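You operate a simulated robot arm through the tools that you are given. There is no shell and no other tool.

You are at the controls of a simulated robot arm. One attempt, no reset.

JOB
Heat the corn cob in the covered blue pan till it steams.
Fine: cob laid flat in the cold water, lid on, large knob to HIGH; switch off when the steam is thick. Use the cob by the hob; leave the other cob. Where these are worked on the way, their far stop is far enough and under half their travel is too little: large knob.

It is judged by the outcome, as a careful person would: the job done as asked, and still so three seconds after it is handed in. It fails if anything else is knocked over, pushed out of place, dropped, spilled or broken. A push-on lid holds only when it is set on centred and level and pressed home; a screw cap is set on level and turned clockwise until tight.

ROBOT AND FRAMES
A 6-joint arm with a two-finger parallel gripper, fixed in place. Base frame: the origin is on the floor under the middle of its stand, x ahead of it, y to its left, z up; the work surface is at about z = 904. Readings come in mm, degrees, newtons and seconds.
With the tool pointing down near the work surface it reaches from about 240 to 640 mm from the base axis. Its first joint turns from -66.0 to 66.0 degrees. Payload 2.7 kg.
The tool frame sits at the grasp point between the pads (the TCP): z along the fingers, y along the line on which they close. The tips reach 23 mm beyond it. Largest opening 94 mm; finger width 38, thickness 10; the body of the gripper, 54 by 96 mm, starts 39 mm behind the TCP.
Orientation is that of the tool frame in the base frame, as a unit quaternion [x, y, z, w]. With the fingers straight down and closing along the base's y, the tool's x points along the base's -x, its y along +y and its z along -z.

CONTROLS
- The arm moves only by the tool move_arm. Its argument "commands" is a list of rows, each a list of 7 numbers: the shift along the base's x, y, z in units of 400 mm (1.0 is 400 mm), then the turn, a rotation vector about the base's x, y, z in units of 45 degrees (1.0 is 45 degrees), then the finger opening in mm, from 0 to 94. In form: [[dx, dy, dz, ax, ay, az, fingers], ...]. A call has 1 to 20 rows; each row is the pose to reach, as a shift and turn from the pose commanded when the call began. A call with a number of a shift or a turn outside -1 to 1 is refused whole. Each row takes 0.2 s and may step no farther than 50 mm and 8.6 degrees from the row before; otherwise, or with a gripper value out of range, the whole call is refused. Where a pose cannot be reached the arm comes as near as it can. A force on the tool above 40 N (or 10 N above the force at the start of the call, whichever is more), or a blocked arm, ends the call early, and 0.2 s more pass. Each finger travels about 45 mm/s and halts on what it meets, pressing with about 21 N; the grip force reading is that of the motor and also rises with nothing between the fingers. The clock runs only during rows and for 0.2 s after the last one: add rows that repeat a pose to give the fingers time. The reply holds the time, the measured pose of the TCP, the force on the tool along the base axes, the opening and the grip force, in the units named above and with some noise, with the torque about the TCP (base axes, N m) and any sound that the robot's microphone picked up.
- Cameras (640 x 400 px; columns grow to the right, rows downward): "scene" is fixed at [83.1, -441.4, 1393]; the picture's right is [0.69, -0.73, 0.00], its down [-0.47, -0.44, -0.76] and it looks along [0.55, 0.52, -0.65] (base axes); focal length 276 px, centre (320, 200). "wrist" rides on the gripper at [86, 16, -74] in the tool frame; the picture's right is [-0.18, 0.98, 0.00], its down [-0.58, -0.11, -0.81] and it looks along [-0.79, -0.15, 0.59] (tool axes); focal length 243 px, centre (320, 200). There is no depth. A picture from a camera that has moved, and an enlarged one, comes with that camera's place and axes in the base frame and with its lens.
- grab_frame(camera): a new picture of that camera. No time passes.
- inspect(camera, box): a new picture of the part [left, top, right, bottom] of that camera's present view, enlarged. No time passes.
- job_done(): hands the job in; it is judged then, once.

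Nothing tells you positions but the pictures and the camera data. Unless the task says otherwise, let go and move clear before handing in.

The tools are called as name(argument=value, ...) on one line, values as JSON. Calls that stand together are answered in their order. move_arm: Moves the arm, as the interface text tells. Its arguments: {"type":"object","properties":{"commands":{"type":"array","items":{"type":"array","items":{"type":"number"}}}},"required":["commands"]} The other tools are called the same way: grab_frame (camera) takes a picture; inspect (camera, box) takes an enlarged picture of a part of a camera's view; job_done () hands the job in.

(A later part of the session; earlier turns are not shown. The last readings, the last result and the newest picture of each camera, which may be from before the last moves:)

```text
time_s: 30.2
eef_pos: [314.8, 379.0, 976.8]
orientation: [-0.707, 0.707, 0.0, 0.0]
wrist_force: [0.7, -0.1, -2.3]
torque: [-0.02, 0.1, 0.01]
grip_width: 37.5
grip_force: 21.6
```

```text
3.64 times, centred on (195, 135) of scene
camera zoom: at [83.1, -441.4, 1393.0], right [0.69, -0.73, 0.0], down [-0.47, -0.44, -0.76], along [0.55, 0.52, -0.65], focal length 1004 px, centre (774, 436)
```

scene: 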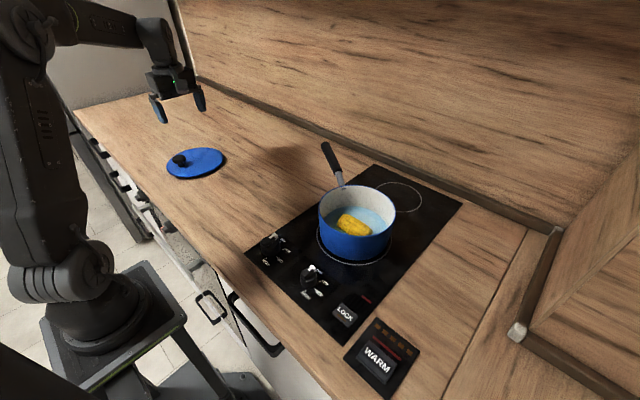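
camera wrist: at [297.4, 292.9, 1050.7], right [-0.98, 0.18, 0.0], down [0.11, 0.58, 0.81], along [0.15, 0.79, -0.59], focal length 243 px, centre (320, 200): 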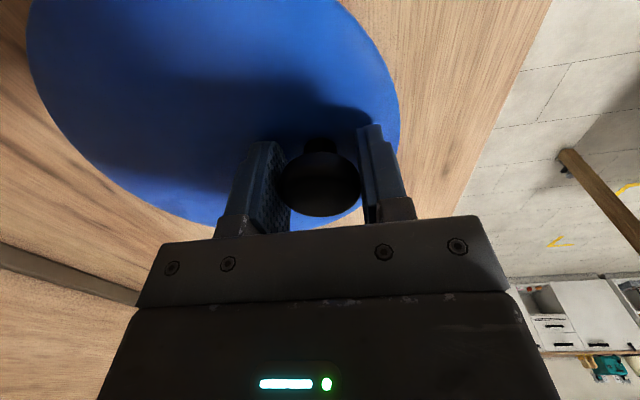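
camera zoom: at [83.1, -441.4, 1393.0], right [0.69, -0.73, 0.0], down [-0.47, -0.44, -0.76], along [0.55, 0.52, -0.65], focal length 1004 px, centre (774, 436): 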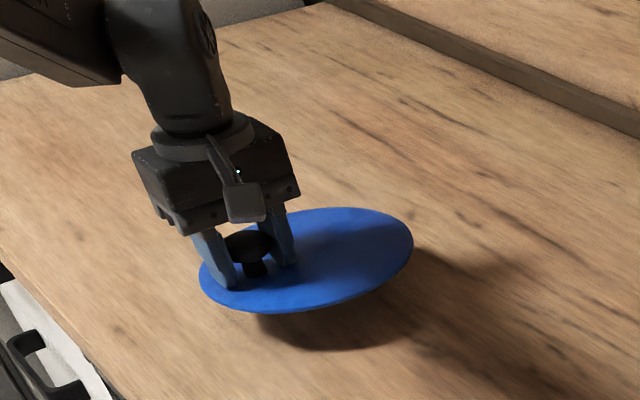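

The lid hangs level; its view in the wrist camera is unchanged and it weighs about 2.3 N. I'll lift it higher and carry it toward the pan smoothly.

move_arm(commands=[[0, 0, 0.04, 0, 0, 0, 15], [0, 0, 0.11, 0, 0, 0, 15], [0, 0, 0.19, 0, 0, 0, 15], [0, 0, 0.26, 0, 0, 0, 15], [0.004, -0.025, 0.285, 0, 0, 0, 15], [0.013, -0.07, 0.285, 0, 0, 0, 15], [0.027, -0.145, 0.285, 0, 0, 0, 15], [0.041, -0.225, 0.285, 0, 0, 0, 15], [0.055, -0.305, 0.285, 0, 0, 0, 15], [0.07, -0.385, 0.285, 0, 0, 0, 15], [0.085, -0.465, 0.285, 0, 0, 0, 15], [0.1, -0.545, 0.285, 0, 0, 0, 15], [0.114, -0.625, 0.285, 0, 0, 0, 15], [0.13, -0.705, 0.285, 0, 0, 0, 15], [0.144, -0.785, 0.285, 0, 0, 0, 15], [0.159, -0.865, 0.285, 0, 0, 0, 15], [0.17, -0.93, 0.285, 0, 0, 0, 15], [0.18, -0.98, 0.285, 0, 0, 0, 15], [0.18, -0.98, 0.285, 0, 0, 0, 15]])

grab_frame(camera="wrist")

grab_frame(camera="scene")

```text
time_s: 34.2
eef_pos: [385.0, -12.2, 1091.6]
orientation: [0.707, -0.707, 0.0, -0.001]
wrist_force: [0.4, -0.7, -1.7]
torque: [0.02, 0.1, -0.02]
grip_width: 37.5
grip_force: 20.5
```

```text
taken
camera wrist: at [369.1, -99.1, 1165.1], right [-0.98, 0.18, 0.0], down [0.11, 0.58, 0.81], along [0.15, 0.79, -0.59], focal length 243 px, centre (320, 200)
```

wrist: 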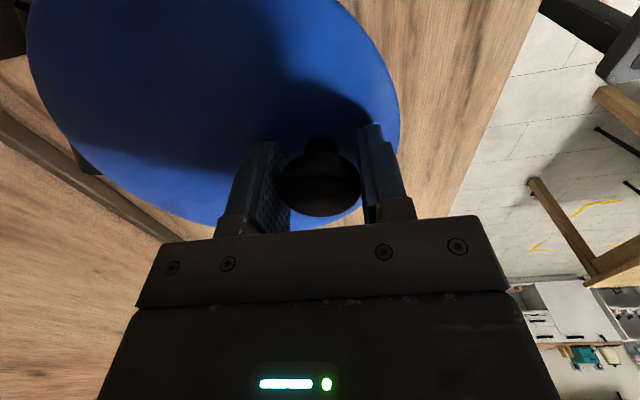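

```text
taken
```

scene: 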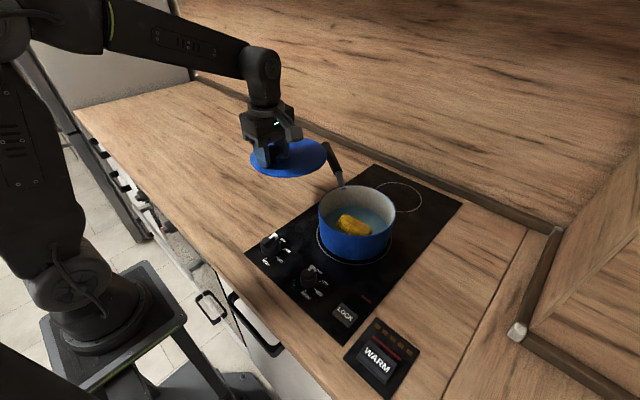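

The lid is still level and steady. I'll finish the traverse to TCP (417.8, -191.5), which puts the lid's centre over the pan, and come down to just above the rim.

move_arm(commands=[[0.005, -0.03, 0, 0, 0, 0, 15], [0.018, -0.1, 0, 0, 0, 0, 15], [0.032, -0.18, 0, 0, 0, 0, 15], [0.047, -0.26, 0, 0, 0, 0, 15], [0.062, -0.34, 0, 0, 0, 0, 15], [0.074, -0.41, 0, 0, 0, 0, 15], [0.0815, -0.4475, 0, 0, 0, 0, 15], [0.0815, -0.4475, -0.04, 0, 0, 0, 15], [0.0815, -0.4475, -0.09, 0, 0, 0, 15], [0.0815, -0.4475, -0.11, 0, 0, 0, 15], [0.0815, -0.4475, -0.11, 0, 0, 0, 15]])

grab_frame(camera="wrist")

inspect(camera="scene", box=[270, 110, 450, 280])

```text
time_s: 36.6
eef_pos: [417.7, -192.1, 1048.3]
orientation: [-0.707, 0.707, 0.0, 0.0]
wrist_force: [0.3, 0.0, -1.7]
torque: [0.0, 0.07, -0.01]
grip_width: 37.4
grip_force: 20.6
```

```text
taken
camera wrist: at [401.0, -278.5, 1121.0], right [-0.98, 0.18, 0.0], down [0.11, 0.58, 0.81], along [0.15, 0.79, -0.59], focal length 243 px, centre (320, 200)
```

wrist: 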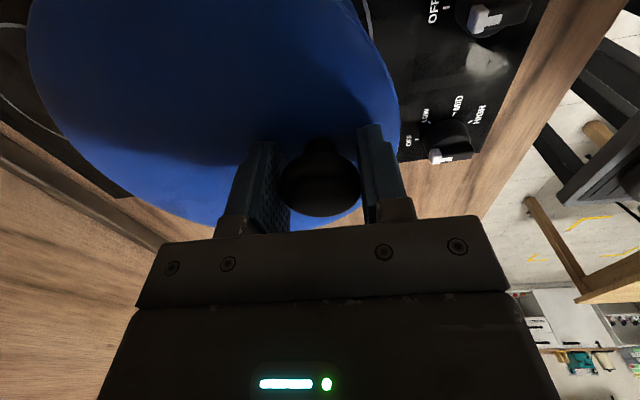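

```text
2.35 times, centred on (360, 195) of scene
camera zoom: at [83.1, -441.4, 1393.0], right [0.69, -0.73, 0.0], down [-0.47, -0.44, -0.76], along [0.55, 0.52, -0.65], focal length 650 px, centre (226, 212)
```

zoom: 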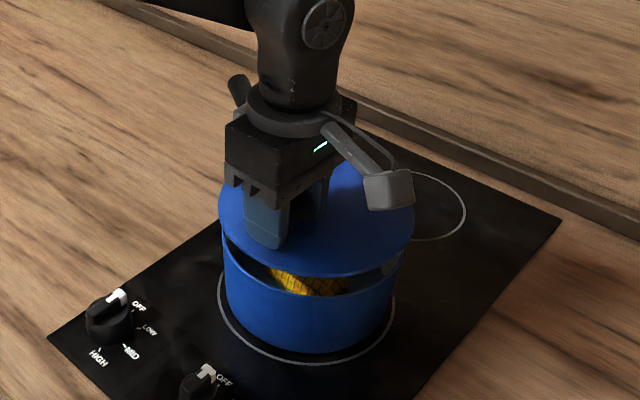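

The lid is hovering about 25 mm above the rim. I'll zoom in to check centring before setting it down.

inspect(camera="scene", box=[320, 170, 400, 270])

inspect(camera="scene", box=[310, 150, 400, 210])

```text
4.00 times, centred on (360, 220) of scene
camera zoom: at [83.1, -441.4, 1393.0], right [0.69, -0.73, 0.0], down [-0.47, -0.44, -0.76], along [0.55, 0.52, -0.65], focal length 1104 px, centre (160, 120)
```

zoom: 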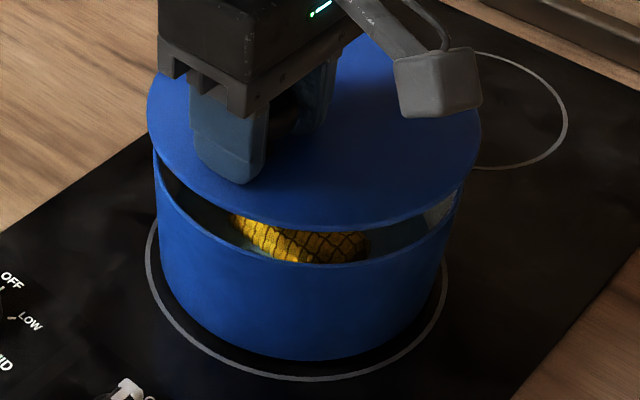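

```text
6.67 times, centred on (355, 180) of scene
camera zoom: at [83.1, -441.4, 1393.0], right [0.69, -0.73, 0.0], down [-0.47, -0.44, -0.76], along [0.55, 0.52, -0.65], focal length 1840 px, centre (87, 333)
```

zoom: 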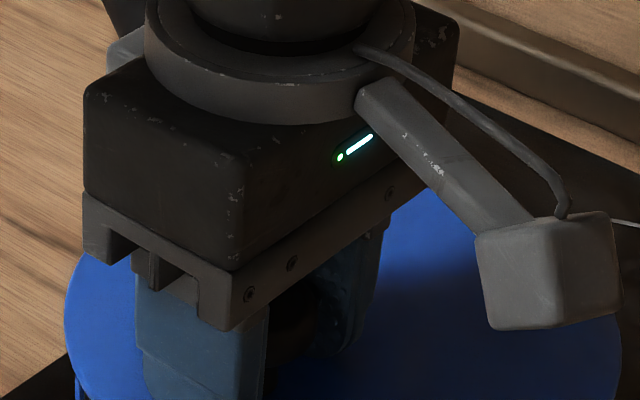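

The lid's centre matches the pan's centre to within about 1–2 mm in the scene view. I'll lower it slowly onto the rim.

move_arm(commands=[[0, 0, -0.012, 0, 0, 0, 15], [0, 0, -0.024, 0, 0, 0, 15], [0, 0, -0.036, 0, 0, 0, 15], [0, 0, -0.044, 0, 0, 0, 15], [0, 0, -0.05, 0, 0, 0, 15], [0, 0, -0.05, 0, 0, 0, 15]])

inspect(camera="scene", box=[320, 170, 400, 270])

```text
time_s: 38.0
eef_pos: [419.6, -192.8, 1028.5]
orientation: [0.707, -0.707, 0.0, -0.001]
wrist_force: [0.6, -0.4, -1.4]
torque: [-0.01, 0.06, -0.01]
grip_width: 37.4
grip_force: 21.4
```

```text
4.00 times, centred on (360, 220) of scene
camera zoom: at [83.1, -441.4, 1393.0], right [0.69, -0.73, 0.0], down [-0.47, -0.44, -0.76], along [0.55, 0.52, -0.65], focal length 1104 px, centre (160, 120)
```

zoom: 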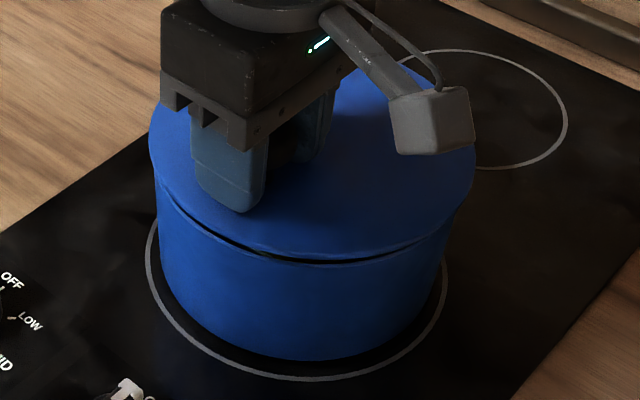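

The gap is now a few millimetres. I'll zoom in on both sides to check the overhang is symmetric before contact.

inspect(camera="scene", box=[345, 190, 395, 240])

inspect(camera="scene", box=[312, 190, 362, 240])

```text
8.00 times, centred on (370, 215) of scene
camera zoom: at [83.1, -441.4, 1393.0], right [0.69, -0.73, 0.0], down [-0.47, -0.44, -0.76], along [0.55, 0.52, -0.65], focal length 2208 px, centre (-80, 80)
```

zoom: 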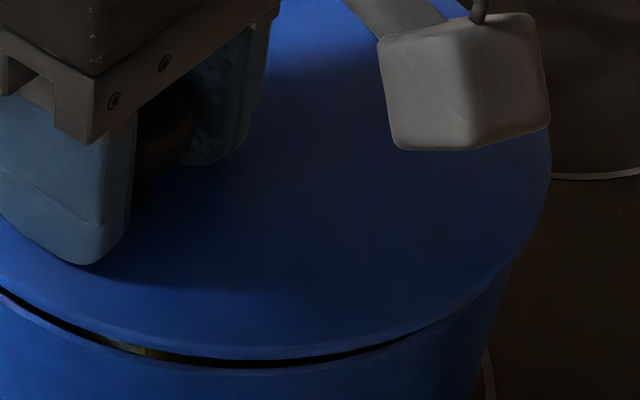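

```text
8.00 times, centred on (337, 215) of scene
camera zoom: at [83.1, -441.4, 1393.0], right [0.69, -0.73, 0.0], down [-0.47, -0.44, -0.76], along [0.55, 0.52, -0.65], focal length 2208 px, centre (184, 80)
```

zoom: 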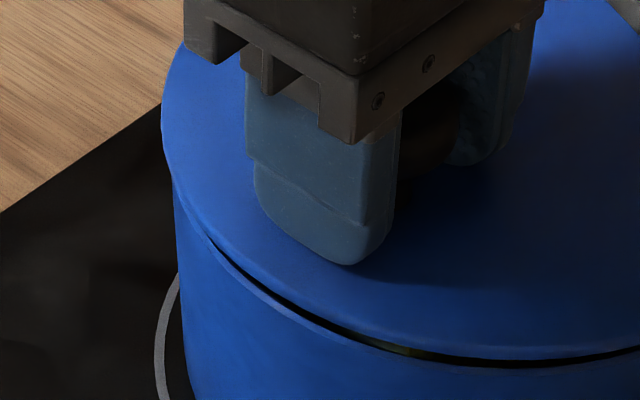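

Left and right overhang agree within about 0.5 mm; front-to-back may be up to 3 mm off. I'll lower to light contact and re-check.

move_arm(commands=[[0, 0, -0.0035, 0, 0, 0, 15], [0, 0, -0.007, 0, 0, 0, 15], [0, 0, -0.0095, 0, 0, 0, 15], [0, 0, -0.0095, 0, 0, 0, 15]])

inspect(camera="scene", box=[312, 190, 402, 250])

```text
time_s: 39.0
eef_pos: [418.7, -192.3, 1021.7]
orientation: [-0.707, 0.708, -0.001, 0.0]
wrist_force: [-0.5, 0.7, -2.8]
torque: [0.02, 0.07, 0.0]
grip_width: 37.5
grip_force: 21.1
```

```text
6.67 times, centred on (357, 220) of scene
camera zoom: at [83.1, -441.4, 1393.0], right [0.69, -0.73, 0.0], down [-0.47, -0.44, -0.76], along [0.55, 0.52, -0.65], focal length 1840 px, centre (73, 67)
```

zoom: 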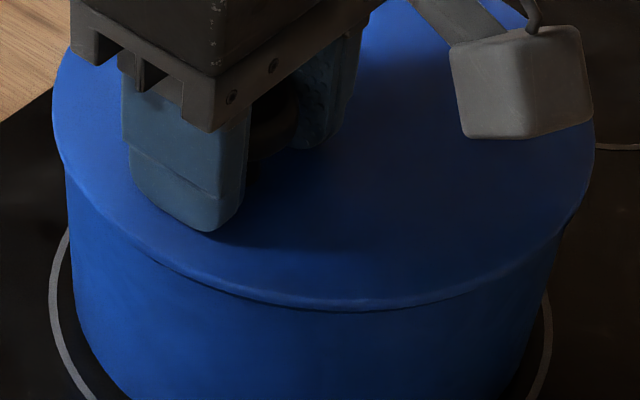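

Still no contact force. I'll continue down in small steps.

move_arm(commands=[[0, 0, -0.0025, 0, 0, 0, 15], [0, 0, -0.005, 0, 0, 0, 15], [0, 0, -0.005, 0, 0, 0, 15]])

```text
time_s: 39.8
eef_pos: [419.0, -190.9, 1021.8]
orientation: [0.707, -0.707, 0.0, 0.0]
wrist_force: [0.6, -0.5, -2.4]
torque: [-0.05, 0.09, 0.01]
grip_width: 37.4
grip_force: 20.5
```

move_arm(commands=[[0, 0, -0.0025, 0, 0, 0, 15], [0, 0, -0.005, 0, 0, 0, 15], [0, 0, -0.005, 0, 0, 0, 15]])

inspect(camera="scene", box=[312, 190, 402, 250])

```text
time_s: 40.6
eef_pos: [418.1, -192.6, 1019.4]
orientation: [0.707, -0.707, 0.0, 0.001]
wrist_force: [1.0, 0.4, -2.3]
torque: [-0.02, 0.08, 0.0]
grip_width: 37.6
grip_force: 21.1
```

```text
6.67 times, centred on (357, 220) of scene
camera zoom: at [83.1, -441.4, 1393.0], right [0.69, -0.73, 0.0], down [-0.47, -0.44, -0.76], along [0.55, 0.52, -0.65], focal length 1840 px, centre (73, 67)
```

zoom: 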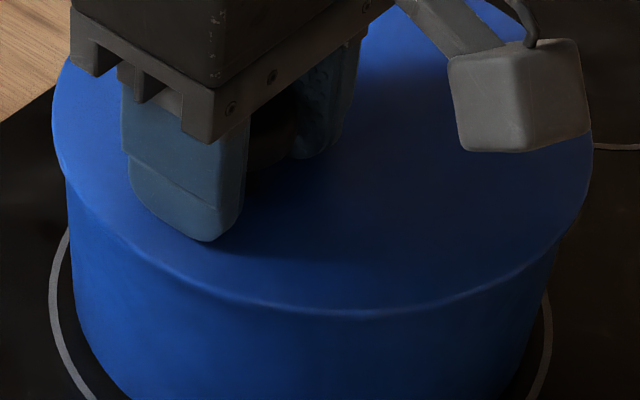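

move_arm(commands=[[0, 0, -0.0025, 0, 0, 0, 15], [0, 0, -0.005, 0, 0, 0, 15], [0, 0, -0.005, 0, 0, 0, 15]])

```text
time_s: 41.4
eef_pos: [418.2, -192.8, 1018.3]
orientation: [0.707, -0.707, 0.001, 0.001]
wrist_force: [-0.8, 1.5, 9.0]
torque: [0.44, 0.27, 0.01]
grip_width: 37.5
grip_force: 20.7
```

First contact: about 11 N, felt toward the handle side. I'll look at how the lid sits.

inspect(camera="scene", box=[312, 190, 362, 240])

inspect(camera="scene", box=[345, 190, 395, 240])

grab_frame(camera="wrist")

```text
8.00 times, centred on (337, 215) of scene
camera zoom: at [82.9, -441.3, 1393.0], right [0.69, -0.73, 0.0], down [-0.47, -0.45, -0.76], along [0.55, 0.52, -0.65], focal length 2208 px, centre (184, 80)
```

zoom: 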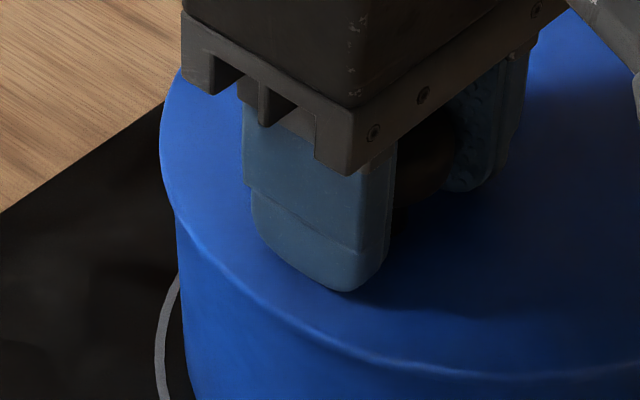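

```text
8.00 times, centred on (370, 215) of scene
camera zoom: at [82.9, -441.3, 1393.0], right [0.69, -0.73, 0.0], down [-0.47, -0.45, -0.76], along [0.55, 0.52, -0.65], focal length 2208 px, centre (-80, 80)
```

zoom: 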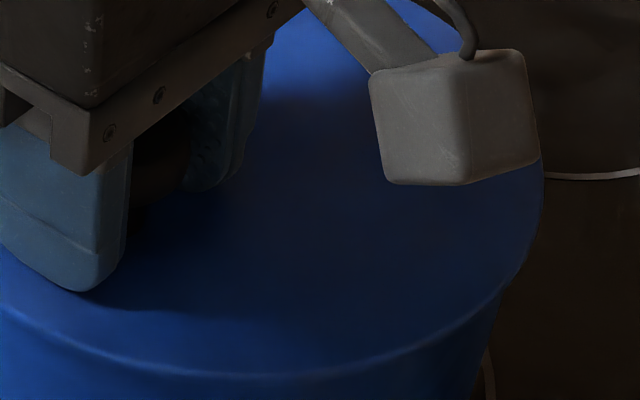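

```text
taken
camera wrist: at [401.1, -278.7, 1092.3], right [-0.98, 0.18, 0.0], down [0.11, 0.58, 0.81], along [0.15, 0.79, -0.59], focal length 243 px, centre (320, 200)
```

wrist: 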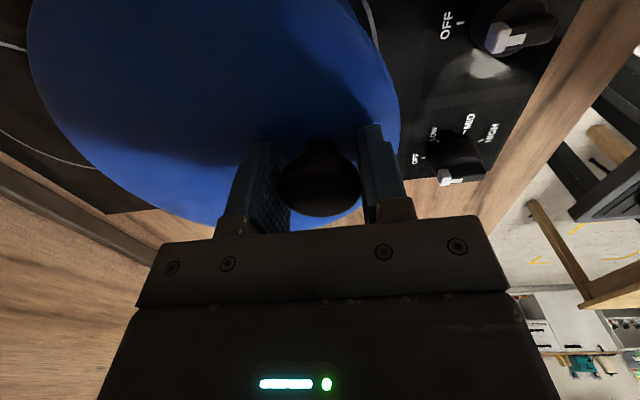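

The lid covers the rim evenly and is centred to about 1 mm. I'll press down a bit via the knob to seat it, then relax before releasing.

move_arm(commands=[[0, 0, -0.002, 0, 0, 0, 15], [0, 0, -0.004, 0, 0, 0, 15], [0, 0, -0.004, 0, 0, 0, 15]])

```text
time_s: 42.2
eef_pos: [418.2, -191.6, 1018.7]
orientation: [0.707, -0.707, 0.003, -0.002]
wrist_force: [-5.5, 2.7, 35.1]
torque: [0.49, 0.77, -0.05]
grip_width: 37.7
grip_force: 20.7
```

The lid bears firmly, with 35 N and no further travel at the knob. I'll relax and open the fingers.

move_arm(commands=[[0, 0, 0.003, 0, 0, 0, 15], [0, 0, 0.005, 0, 0, 0, 34], [0, 0, 0.005, 0, 0, 0, 40], [0, 0, 0.005, 0, 0, 0, 48], [0, 0, 0.005, 0, 0, 0, 56], [0, 0, 0.005, 0, 0, 0, 56]])

grab_frame(camera="wrist")

inspect(camera="scene", box=[312, 190, 402, 250])

```text
time_s: 43.6
eef_pos: [418.4, -192.7, 1017.8]
orientation: [0.707, -0.707, 0.0, -0.001]
wrist_force: [7.1, 2.5, 16.4]
torque: [0.05, 0.25, -0.04]
grip_width: 52.8
grip_force: 0.1
```

```text
taken
camera wrist: at [401.1, -278.1, 1092.2], right [-0.98, 0.18, 0.0], down [0.11, 0.58, 0.81], along [0.15, 0.79, -0.59], focal length 243 px, centre (320, 200)
```

wrist: 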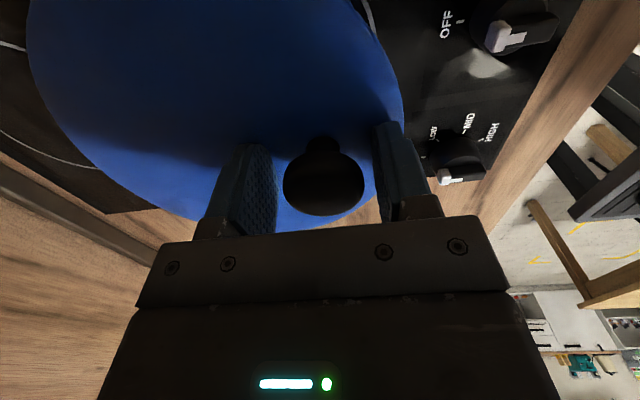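

```text
6.67 times, centred on (357, 220) of scene
camera zoom: at [83.1, -441.2, 1393.1], right [0.69, -0.73, 0.0], down [-0.47, -0.45, -0.76], along [0.55, 0.52, -0.65], focal length 1840 px, centre (73, 67)
```

zoom: 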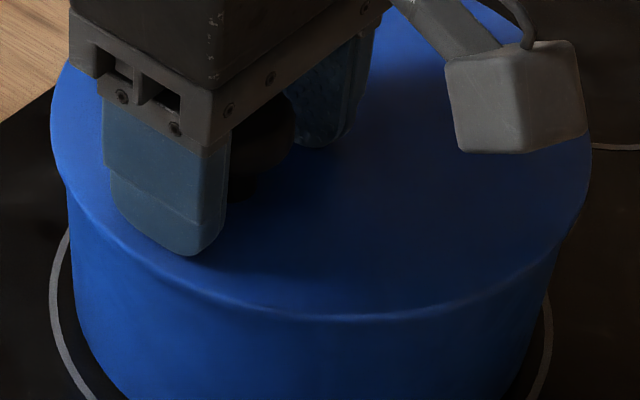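

The knob is free, though the tips are still resting on the lid. I'll lift straight up clear of the knob and inspect the seating.

move_arm(commands=[[0, 0, 0.006, 0, 0, 0, 54], [0, 0, 0.015, 0, 0, 0, 54], [0, 0, 0.04, 0, 0, 0, 54], [0, 0, 0.1, 0, 0, 0, 54], [0, 0, 0.18, 0, 0, 0, 54], [0, 0, 0.28, 0, 0, 0, 54], [0, 0, 0.38, 0, 0, 0, 40], [0, 0, 0.38, 0, 0, 0, 30]])

grab_frame(camera="wrist")

inspect(camera="scene", box=[300, 150, 420, 280])

```text
time_s: 45.4
eef_pos: [417.4, -192.7, 1171.5]
orientation: [0.707, -0.707, 0.001, 0.001]
wrist_force: [-0.6, -0.4, -0.3]
torque: [0.01, -0.03, 0.01]
grip_width: 30.1
grip_force: 0.0
```

```text
taken
camera wrist: at [400.3, -279.5, 1245.9], right [-0.98, 0.18, 0.0], down [0.11, 0.58, 0.81], along [0.15, 0.79, -0.59], focal length 243 px, centre (320, 200)
```

wrist: 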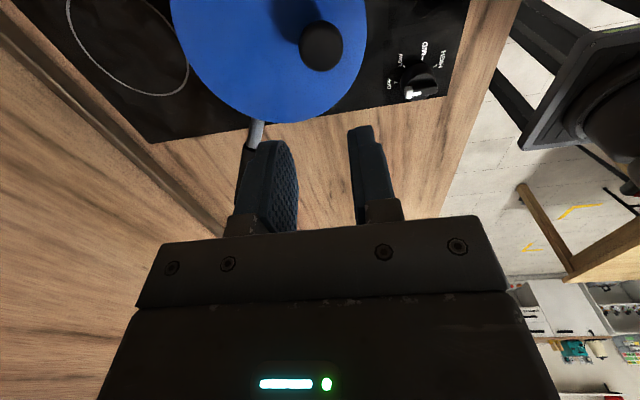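

```text
3.08 times, centred on (360, 215) of scene
camera zoom: at [83.1, -441.4, 1393.0], right [0.69, -0.73, 0.0], down [-0.47, -0.44, -0.76], along [0.55, 0.52, -0.65], focal length 849 px, centre (197, 154)
```

zoom: 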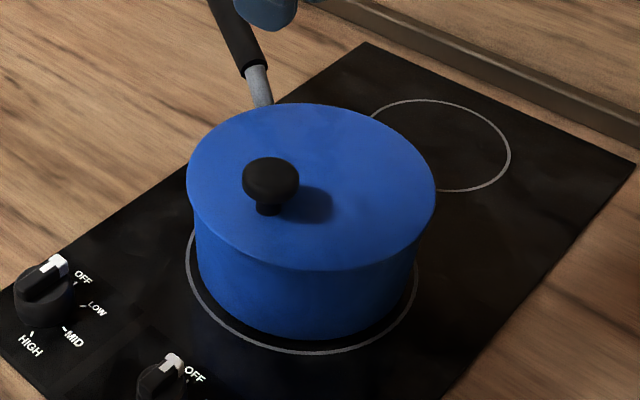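

inspect(camera="scene", box=[315, 175, 395, 250])

inspect(camera="wrist", box=[160, 0, 380, 140])

```text
5.33 times, centred on (355, 212) of scene
camera zoom: at [83.1, -441.4, 1393.0], right [0.69, -0.73, 0.0], down [-0.47, -0.44, -0.76], along [0.55, 0.52, -0.65], focal length 1472 px, centre (133, 133)
```

zoom: 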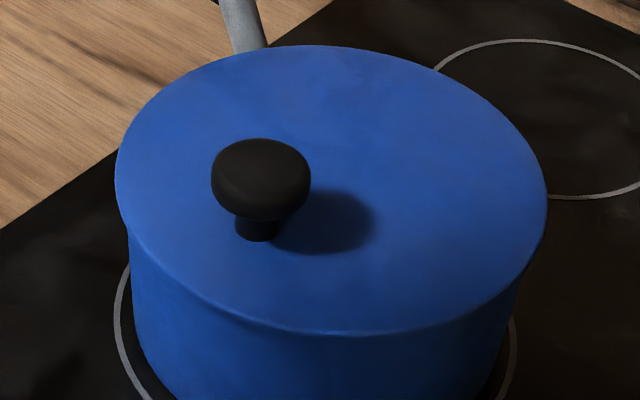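

```text
2.86 times, centred on (270, 70) of wrist
camera zoom: at [400.3, -279.5, 1245.9], right [-0.98, 0.18, 0.0], down [0.11, 0.58, 0.81], along [0.15, 0.79, -0.59], focal length 693 px, centre (463, 571)
```

zoom: 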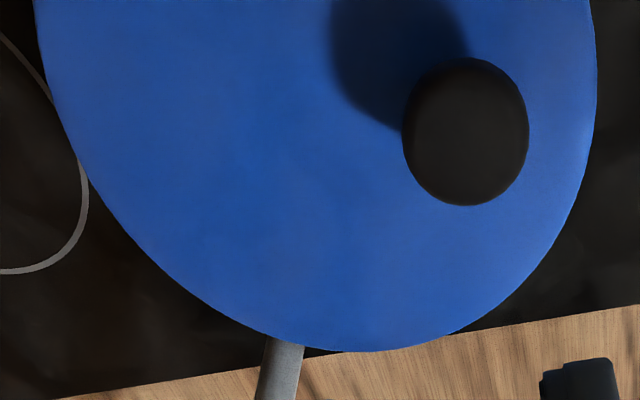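

The lid lies level on the rim, centred at about (461.5, -193). Next I'll close the fingers and press it home at its centre.

move_arm(commands=[[0.055, -0.002, 0, 0, 0, 0, 10], [0.11, -0.004, 0, 0, 0, 0, 0], [0.11, -0.004, -0.1, 0, 0, 0, 0], [0.11, -0.004, -0.2, 0, 0, 0, 0], [0.11, -0.004, -0.28, 0, 0, 0, 0], [0.11, -0.004, -0.33, 0, 0, 0, 0], [0.11, -0.004, -0.355, 0, 0, 0, 0], [0.11, -0.004, -0.355, 0, 0, 0, 0]])

inspect(camera="scene", box=[300, 130, 420, 280])

grab_frame(camera="wrist")

```text
time_s: 47.2
eef_pos: [462.1, -193.1, 1027.2]
orientation: [0.707, -0.707, 0.0, 0.001]
wrist_force: [-0.8, 0.1, 0.1]
torque: [-0.01, 0.01, 0.04]
grip_width: 0.0
grip_force: 20.6
```

```text
2.67 times, centred on (360, 205) of scene
camera zoom: at [83.1, -441.4, 1393.0], right [0.69, -0.73, 0.0], down [-0.47, -0.44, -0.76], along [0.55, 0.52, -0.65], focal length 736 px, centre (213, 187)
```

zoom: 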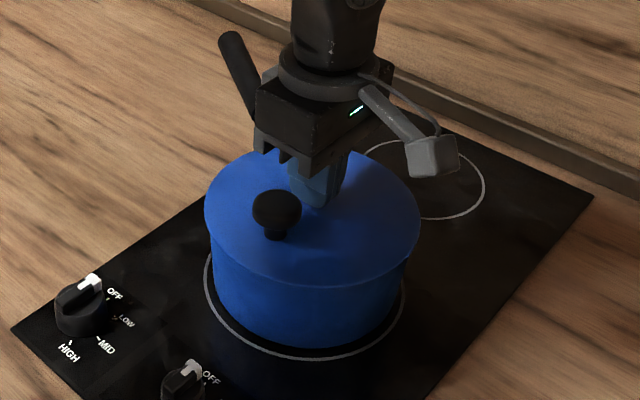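

```text
taken
camera wrist: at [444.1, -279.5, 1101.5], right [-0.98, 0.18, 0.0], down [0.11, 0.58, 0.81], along [0.15, 0.79, -0.59], focal length 243 px, centre (320, 200)
```

wrist: 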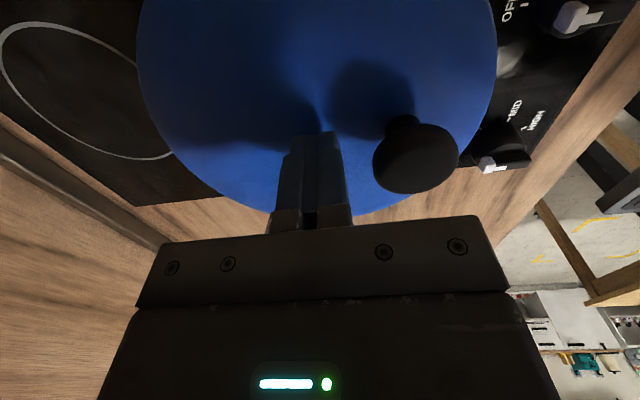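

The closed fingers are just above the lid's centre. I'll press down in small steps.

move_arm(commands=[[0, 0, -0.005, 0, 0, 0, 0], [0, 0, -0.01, 0, 0, 0, 0], [0, 0, -0.015, 0, 0, 0, 0], [0, 0, -0.02, 0, 0, 0, 0], [0, 0, -0.0225, 0, 0, 0, 0], [0, 0, -0.025, 0, 0, 0, 0], [0, 0, -0.0275, 0, 0, 0, 0], [0, 0, -0.03, 0, 0, 0, 0]])

```text
time_s: 49.0
eef_pos: [462.7, -194.1, 1017.5]
orientation: [-0.707, 0.707, -0.002, 0.0]
wrist_force: [-7.4, 4.5, 22.8]
torque: [0.27, 0.16, 0.04]
grip_width: 0.0
grip_force: 20.4
```

move_arm(commands=[[0, 0, -0.0015, 0, 0, 0, 0], [0, 0, -0.003, 0, 0, 0, 0], [0, 0, -0.0045, 0, 0, 0, 0], [0, 0, -0.006, 0, 0, 0, 0], [0, 0, -0.0075, 0, 0, 0, 0]])

inspect(camera="scene", box=[315, 175, 395, 250])

```text
time_s: 50.0
eef_pos: [463.5, -195.9, 1018.2]
orientation: [-0.707, 0.707, -0.004, 0.002]
wrist_force: [-0.1, 0.5, 3.3]
torque: [0.06, 0.01, 0.0]
grip_width: 0.3
grip_force: 20.7
stopped in row 4: the force on the tool passed its limit at 41 N (the readings are from after the stop); the commanded pose is now the measured one
```

```text
5.33 times, centred on (355, 212) of scene
camera zoom: at [83.0, -441.4, 1393.0], right [0.69, -0.73, 0.0], down [-0.47, -0.44, -0.76], along [0.55, 0.52, -0.65], focal length 1472 px, centre (133, 133)
```

zoom: 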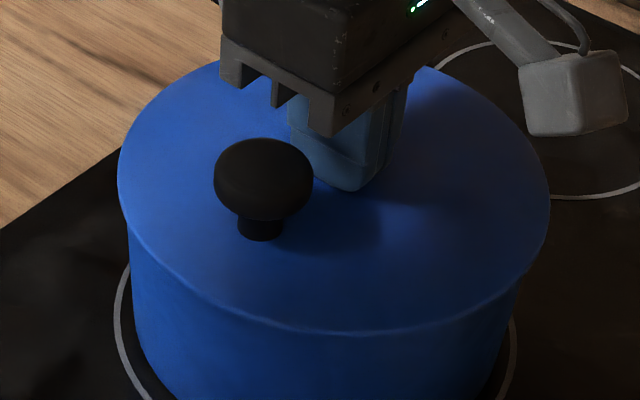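

I pressed to 41 N at the centre. I'll lift off and compare the seating again.

move_arm(commands=[[0, 0, 0.01, 0, 0, 0, 0], [0, 0, 0.05, 0, 0, 0, 0], [0, 0, 0.15, 0, 0, 0, 0], [0, 0, 0.26, 0, 0, 0, 0], [0, 0, 0.37, 0, 0, 0, 0], [0, 0, 0.37, 0, 0, 0, 0]])

inspect(camera="scene", box=[315, 175, 395, 250])

inspect(camera="scene", box=[312, 200, 352, 250])

inspect(camera="scene", box=[360, 195, 400, 245])

```text
time_s: 51.4
eef_pos: [464.7, -196.7, 1165.7]
orientation: [0.707, -0.707, 0.003, -0.002]
wrist_force: [-0.1, 0.3, -0.1]
torque: [-0.02, 0.02, 0.01]
grip_width: 0.1
grip_force: 20.4
```

```text
5.33 times, centred on (355, 212) of scene
camera zoom: at [83.1, -441.4, 1393.0], right [0.69, -0.73, 0.0], down [-0.47, -0.44, -0.76], along [0.55, 0.52, -0.65], focal length 1472 px, centre (133, 133)
```

zoom: 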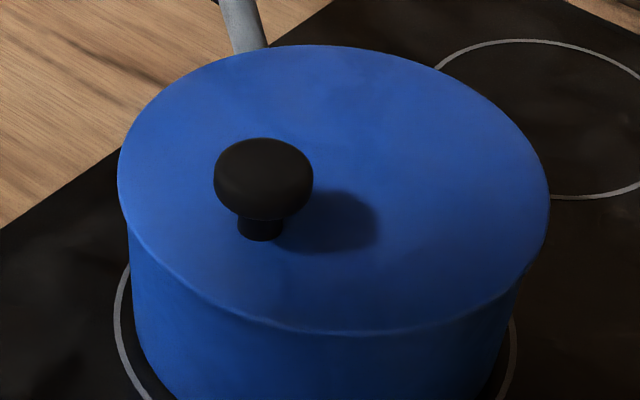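

```text
8.00 times, centred on (332, 225) of scene
camera zoom: at [83.1, -441.4, 1393.0], right [0.69, -0.73, 0.0], down [-0.47, -0.44, -0.76], along [0.55, 0.52, -0.65], focal length 2208 px, centre (224, 0)
```

zoom: 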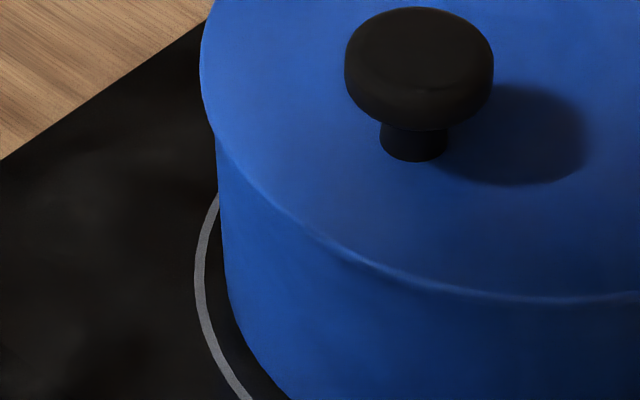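

```text
8.00 times, centred on (380, 220) of scene
camera zoom: at [83.1, -441.4, 1393.0], right [0.69, -0.73, 0.0], down [-0.47, -0.44, -0.76], along [0.55, 0.52, -0.65], focal length 2208 px, centre (-160, 40)
```

zoom: 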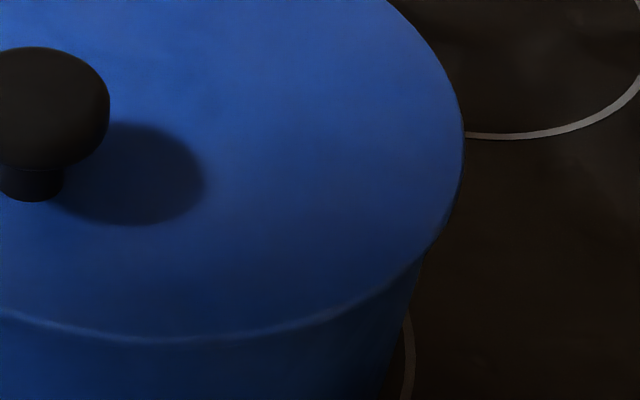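

The lid sits level with no visible gap, centred within about 2 mm. I'll now travel to the large knob, turning the gripper back to yaw 0 so the fingers straddle its ridge.

move_arm(commands=[[-0.035, 0.023, 0, 0, 0.003, -0.1666, 20], [-0.07, 0.045, 0, 0, 0.006, -0.3333, 40], [-0.105, 0.068, -0.01, 0, 0.009, -0.5, 60], [-0.14, 0.09, -0.03, 0, 0.009, -0.6666, 60], [-0.175, 0.115, -0.05, 0, 0.009, -0.8333, 60], [-0.21, 0.14, -0.07, 0, 0.009, -1.0, 60]])

move_arm(commands=[[-0.035, 0.023, -0.03, 0, 0, -0.1666, 60], [-0.07, 0.045, -0.06, 0, 0, -0.3333, 60], [-0.105, 0.068, -0.09, 0, 0, -0.5, 60], [-0.14, 0.09, -0.12, 0, 0, -0.6666, 60], [-0.175, 0.115, -0.15, 0, 0, -0.8333, 60], [-0.204, 0.132, -0.17, 0, 0, -1.0, 60], [-0.204, 0.132, -0.17, 0, 0, -1.0, 60]])

grab_frame(camera="wrist")

grab_frame(camera="scene")

```text
time_s: 52.8
eef_pos: [378.6, -138.8, 1137.7]
orientation: [-0.381, 0.925, -0.002, -0.002]
wrist_force: [0.3, -0.6, 0.2]
torque: [0.01, -0.02, -0.03]
grip_width: 60.0
grip_force: 0.1
```

```text
time_s: 54.4
eef_pos: [295.9, -87.0, 1070.3]
orientation: [0.001, 1.0, -0.001, -0.002]
wrist_force: [-0.6, 0.1, 1.0]
torque: [-0.04, 0.0, 0.01]
grip_width: 60.2
grip_force: 0.1
```

```text
taken
camera wrist: at [210.4, -69.8, 1145.1], right [0.19, 0.98, 0.0], down [0.58, -0.11, 0.8], along [0.79, -0.15, -0.6], focal length 243 px, centre (320, 200)
```

wrist: 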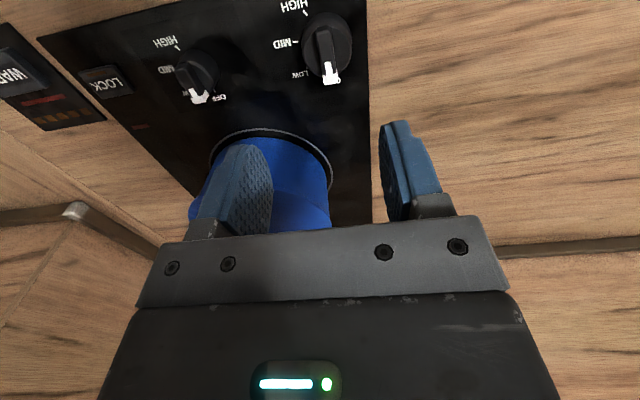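

```text
taken
```

scene: 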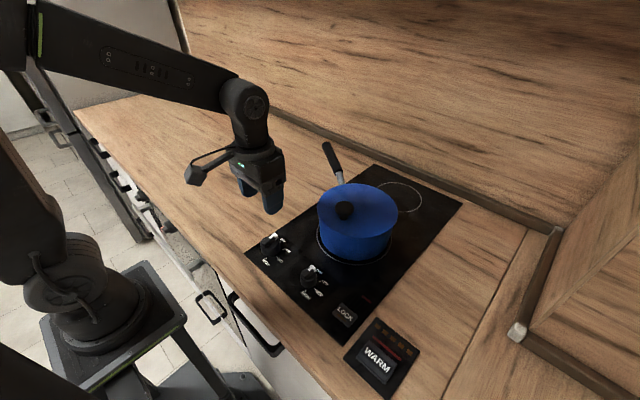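

inspect(camera="wrist", box=[260, 0, 380, 100])

inspect(camera="wrist", box=[180, 100, 360, 240])

inspect(camera="wrist", box=[0, 20, 170, 150])

```text
4.00 times, centred on (320, 50) of wrist
camera zoom: at [210.4, -69.8, 1145.1], right [0.19, 0.98, 0.0], down [0.58, -0.11, 0.8], along [0.79, -0.15, -0.6], focal length 970 px, centre (320, 800)
```

zoom: 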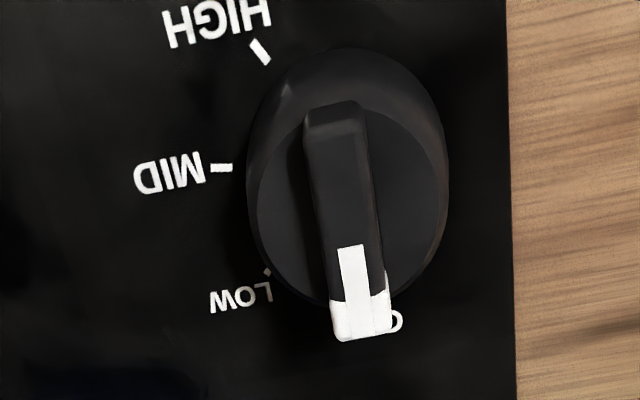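

```text
2.86 times, centred on (270, 170) of wrist
camera zoom: at [210.4, -69.8, 1145.1], right [0.19, 0.98, 0.0], down [0.58, -0.11, 0.8], along [0.79, -0.15, -0.6], focal length 693 px, centre (463, 286)
```

zoom: 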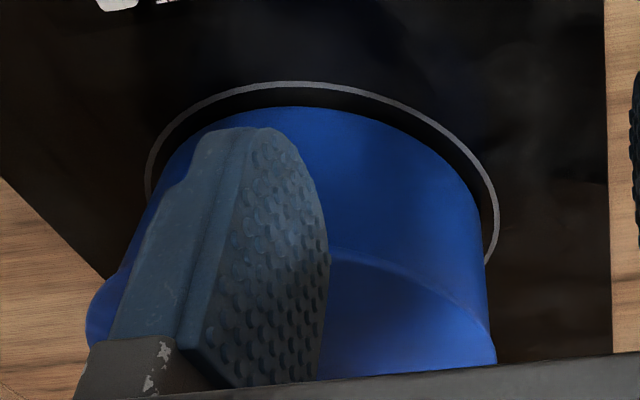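

```text
3.08 times, centred on (85, 85) of wrist
camera zoom: at [210.4, -69.8, 1145.1], right [0.19, 0.98, 0.0], down [0.58, -0.11, 0.8], along [0.79, -0.15, -0.6], focal length 746 px, centre (1043, 554)
```

zoom: 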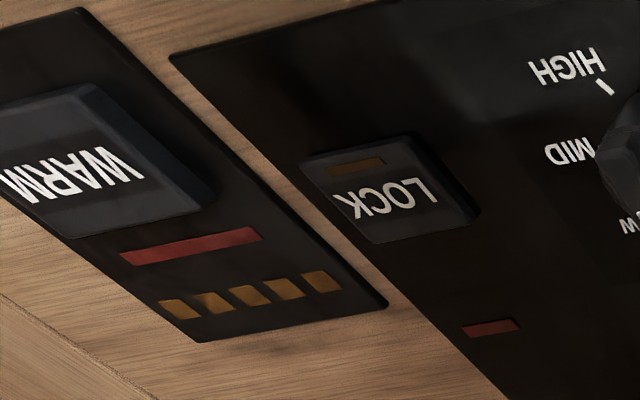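

The large knob's axis is at about (298.5, -80), with its ridge about 12 mm wide and its pointer at OFF. LOCK's lamp looks unlit. I'll come down above the ridge and check alignment.

move_arm(commands=[[0.002, 0.008, -0.08, 0, 0, 0, 50], [0.004, 0.016, -0.16, 0, 0, 0, 44], [0.004, 0.016, -0.2125, 0, 0, 0, 40], [0.004, 0.016, -0.2125, 0, 0, 0, 40]])

grab_frame(camera="wrist")

inspect(camera="scene", box=[230, 190, 330, 290])

```text
time_s: 55.4
eef_pos: [299.3, -78.3, 984.2]
orientation: [-0.001, 1.0, -0.001, -0.003]
wrist_force: [0.7, -0.3, -0.2]
torque: [0.01, -0.01, 0.02]
grip_width: 40.1
grip_force: 0.0
```

```text
taken
camera wrist: at [212.5, -62.7, 1058.8], right [0.18, 0.98, 0.0], down [0.58, -0.11, 0.8], along [0.79, -0.15, -0.59], focal length 243 px, centre (320, 200)
```

wrist: 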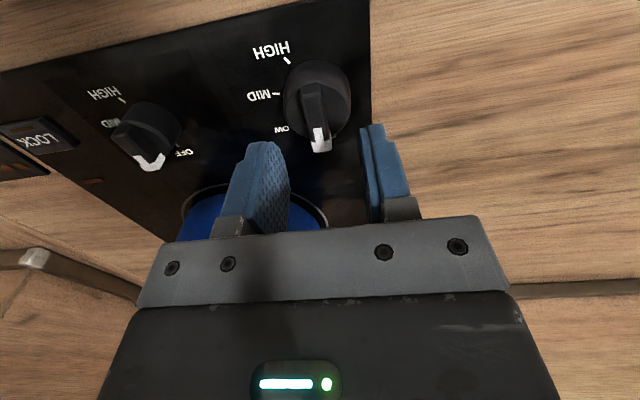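

```text
4.00 times, centred on (280, 240) of scene
camera zoom: at [83.1, -441.4, 1393.0], right [0.69, -0.73, 0.0], down [-0.47, -0.44, -0.76], along [0.55, 0.52, -0.65], focal length 1104 px, centre (480, 40)
```

zoom: 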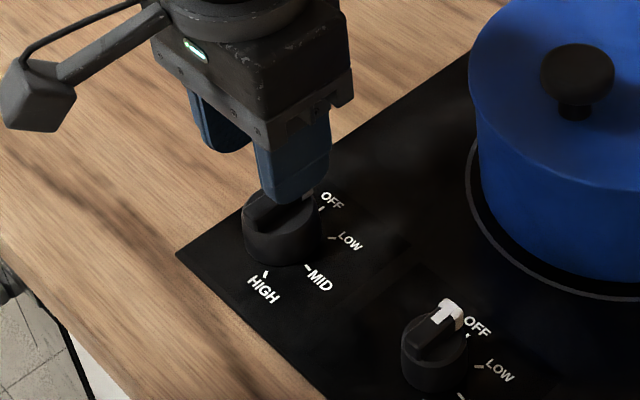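

inspect(camera="wrist", box=[240, 30, 400, 170])

```text
2.86 times, centred on (320, 100) of wrist
camera zoom: at [212.5, -62.7, 1058.8], right [0.18, 0.98, 0.0], down [0.58, -0.11, 0.8], along [0.79, -0.15, -0.59], focal length 693 px, centre (320, 486)
```

zoom: 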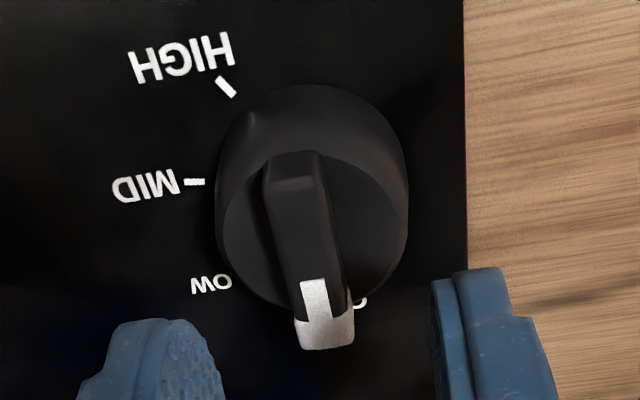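

The ridge runs along x at y ≈ -81, with the axis at (298.5, -81). I'll shift 2.5 mm in y, narrow the opening to 26 mm and feel down until the tips touch the knob's shoulder.

move_arm(commands=[[0, -0.006, -0.01, 0, 0, 0, 32], [0, -0.006, -0.03, 0, 0, 0, 26], [0, -0.006, -0.05, 0, 0, 0, 26], [0, -0.006, -0.065, 0, 0, 0, 26], [0, -0.006, -0.075, 0, 0, 0, 26], [0, -0.006, -0.075, 0, 0, 0, 26]])

grab_frame(camera="wrist")

inspect(camera="scene", box=[230, 200, 330, 290])

```text
time_s: 56.8
eef_pos: [300.2, -81.2, 954.8]
orientation: [0.0, 1.0, 0.0, -0.003]
wrist_force: [-0.1, -0.4, 0.2]
torque: [0.03, 0.01, 0.03]
grip_width: 26.0
grip_force: 0.0
```

```text
taken
camera wrist: at [212.8, -64.6, 1028.4], right [0.18, 0.98, 0.0], down [0.59, -0.11, 0.8], along [0.79, -0.15, -0.6], focal length 243 px, centre (320, 200)
```

wrist: 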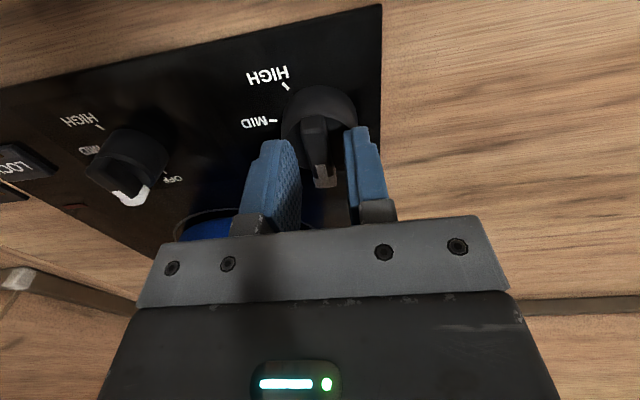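

```text
4.44 times, centred on (280, 245) of scene
camera zoom: at [83.1, -441.4, 1393.0], right [0.69, -0.73, 0.0], down [-0.47, -0.44, -0.76], along [0.55, 0.52, -0.65], focal length 1227 px, centre (498, 0)
```

zoom: 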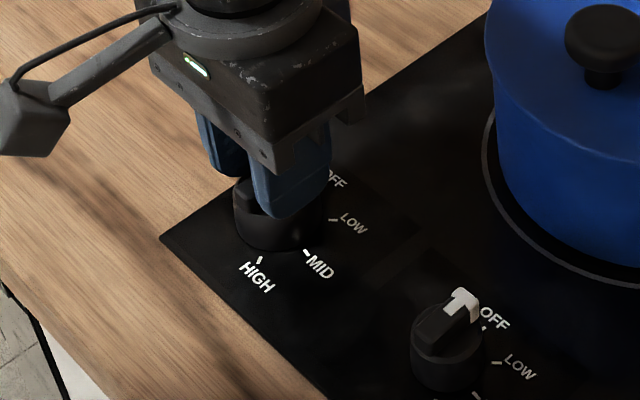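

move_arm(commands=[[0, 0, -0.005, 0, 0, 0, 26], [0, 0, -0.01, 0, 0, 0, 26], [0, 0, -0.015, 0, 0, 0, 26], [0, 0, -0.015, 0, 0, 0, 26]])

inspect(camera="wrist", box=[230, 50, 410, 230])

inspect(camera="scene", box=[255, 215, 305, 265])

```text
time_s: 57.6
eef_pos: [300.8, -81.3, 950.2]
orientation: [0.0, 1.0, -0.001, -0.001]
wrist_force: [-1.2, 0.7, 5.3]
torque: [0.08, -0.03, 0.01]
grip_width: 26.1
grip_force: 0.1
stopped in row 4: the force on the tool passed its limit at 45 N (the readings are from after the stop); the commanded pose is now the measured one
```

```text
2.22 times, centred on (320, 140) of wrist
camera zoom: at [213.4, -65.3, 1025.3], right [0.18, 0.98, 0.0], down [0.58, -0.11, 0.81], along [0.79, -0.15, -0.59], focal length 539 px, centre (320, 333)
```

zoom: 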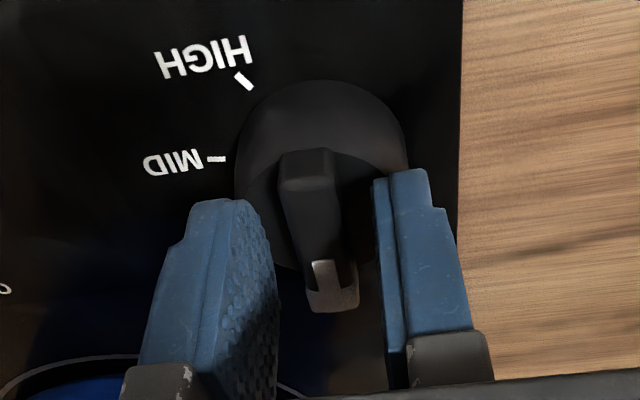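

```text
8.00 times, centred on (280, 240) of scene
camera zoom: at [83.0, -441.4, 1393.0], right [0.69, -0.73, 0.0], down [-0.47, -0.44, -0.76], along [0.55, 0.52, -0.65], focal length 2208 px, centre (640, -120)
```

zoom: 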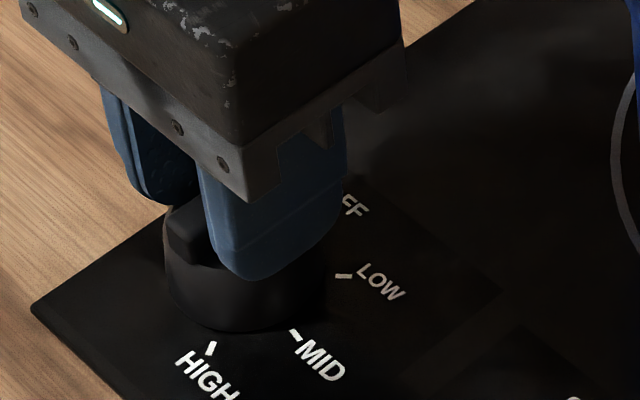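

The tips touched the knob's shoulder at a TCP z of about 950. I'll raise 1 mm, recentre slightly and close on the ridge.

move_arm(commands=[[-0.002, 0, 0.003, 0, 0, 0, 26], [-0.003, 0, 0.003, 0, 0, 0, 20], [-0.003, 0, 0.003, 0, 0, 0, 12], [-0.003, 0, 0.003, 0, 0, 0, 4], [-0.003, 0, 0.003, 0, 0, 0, 0], [-0.003, 0, 0.003, 0, 0, 0, 0]])

inspect(camera="wrist", box=[230, 50, 410, 230])

inspect(camera="scene", box=[255, 215, 305, 265])

```text
time_s: 59.0
eef_pos: [299.2, -80.9, 951.8]
orientation: [0.0, 1.0, -0.001, -0.002]
wrist_force: [0.8, 7.2, -0.4]
torque: [0.2, -0.05, 0.01]
grip_width: 11.9
grip_force: 44.9
```

```text
2.22 times, centred on (320, 140) of wrist
camera zoom: at [212.2, -64.8, 1026.1], right [0.18, 0.98, 0.0], down [0.58, -0.11, 0.81], along [0.79, -0.15, -0.59], focal length 539 px, centre (320, 333)
```

zoom: 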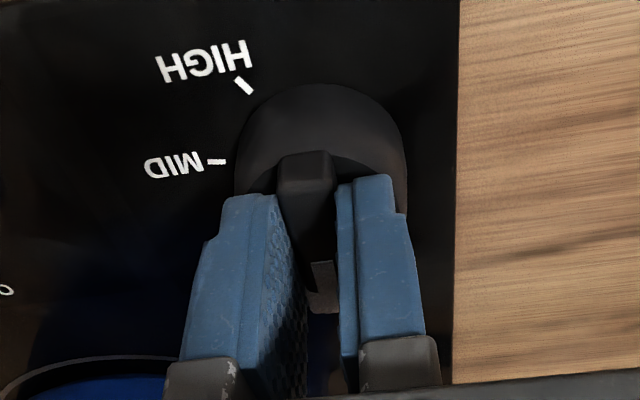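

```text
8.00 times, centred on (280, 240) of scene
camera zoom: at [83.1, -441.2, 1393.1], right [0.69, -0.73, 0.0], down [-0.47, -0.45, -0.76], along [0.55, 0.52, -0.65], focal length 2208 px, centre (640, -120)
```

zoom: 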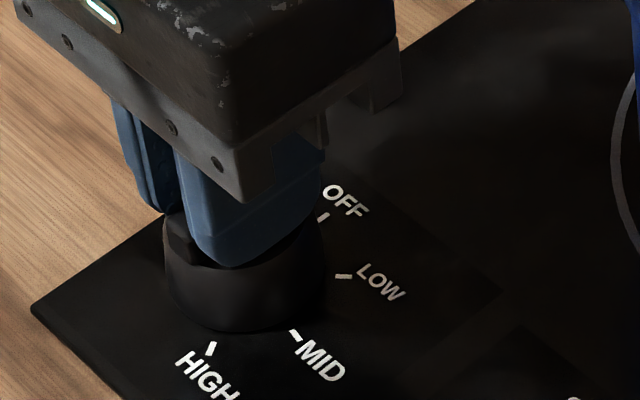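

The ridge is firmly gripped at 12 mm. I'll turn clockwise (negative about z) 45° as the first part.

move_arm(commands=[[0, 0.0015, 0, 0, 0, -0.1, 0], [0, 0.0015, 0, 0, 0, -0.25, 0], [0, 0.0015, 0, 0, 0, -0.4, 0], [0, 0.0015, 0, 0, 0, -0.55, 0], [0, 0.0015, 0, 0, 0, -0.7, 0], [0, 0.0015, 0, 0, 0, -0.85, 0], [0, 0.0015, 0, 0, 0, -1.0, 0]])

inspect(camera="scene", box=[240, 200, 320, 280])

```text
time_s: 60.6
eef_pos: [299.6, -80.1, 952.3]
orientation: [0.384, 0.923, 0.0, -0.001]
wrist_force: [3.2, 14.6, -9.9]
torque: [-0.01, -0.52, 0.0]
grip_width: 12.0
grip_force: 44.8
```

```text
5.00 times, centred on (280, 240) of scene
camera zoom: at [83.2, -441.1, 1393.1], right [0.69, -0.73, 0.0], down [-0.47, -0.45, -0.76], along [0.55, 0.52, -0.65], focal length 1380 px, centre (520, 0)
```

zoom: 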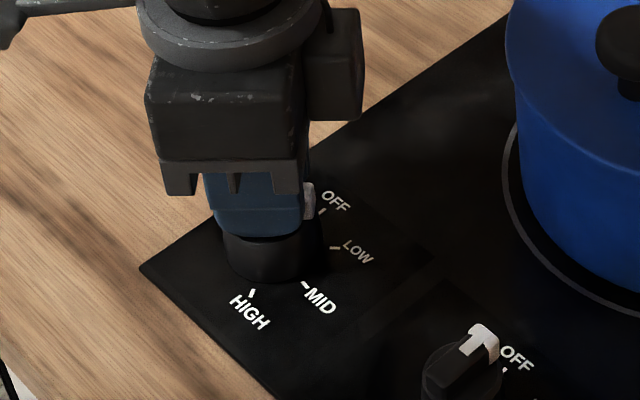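

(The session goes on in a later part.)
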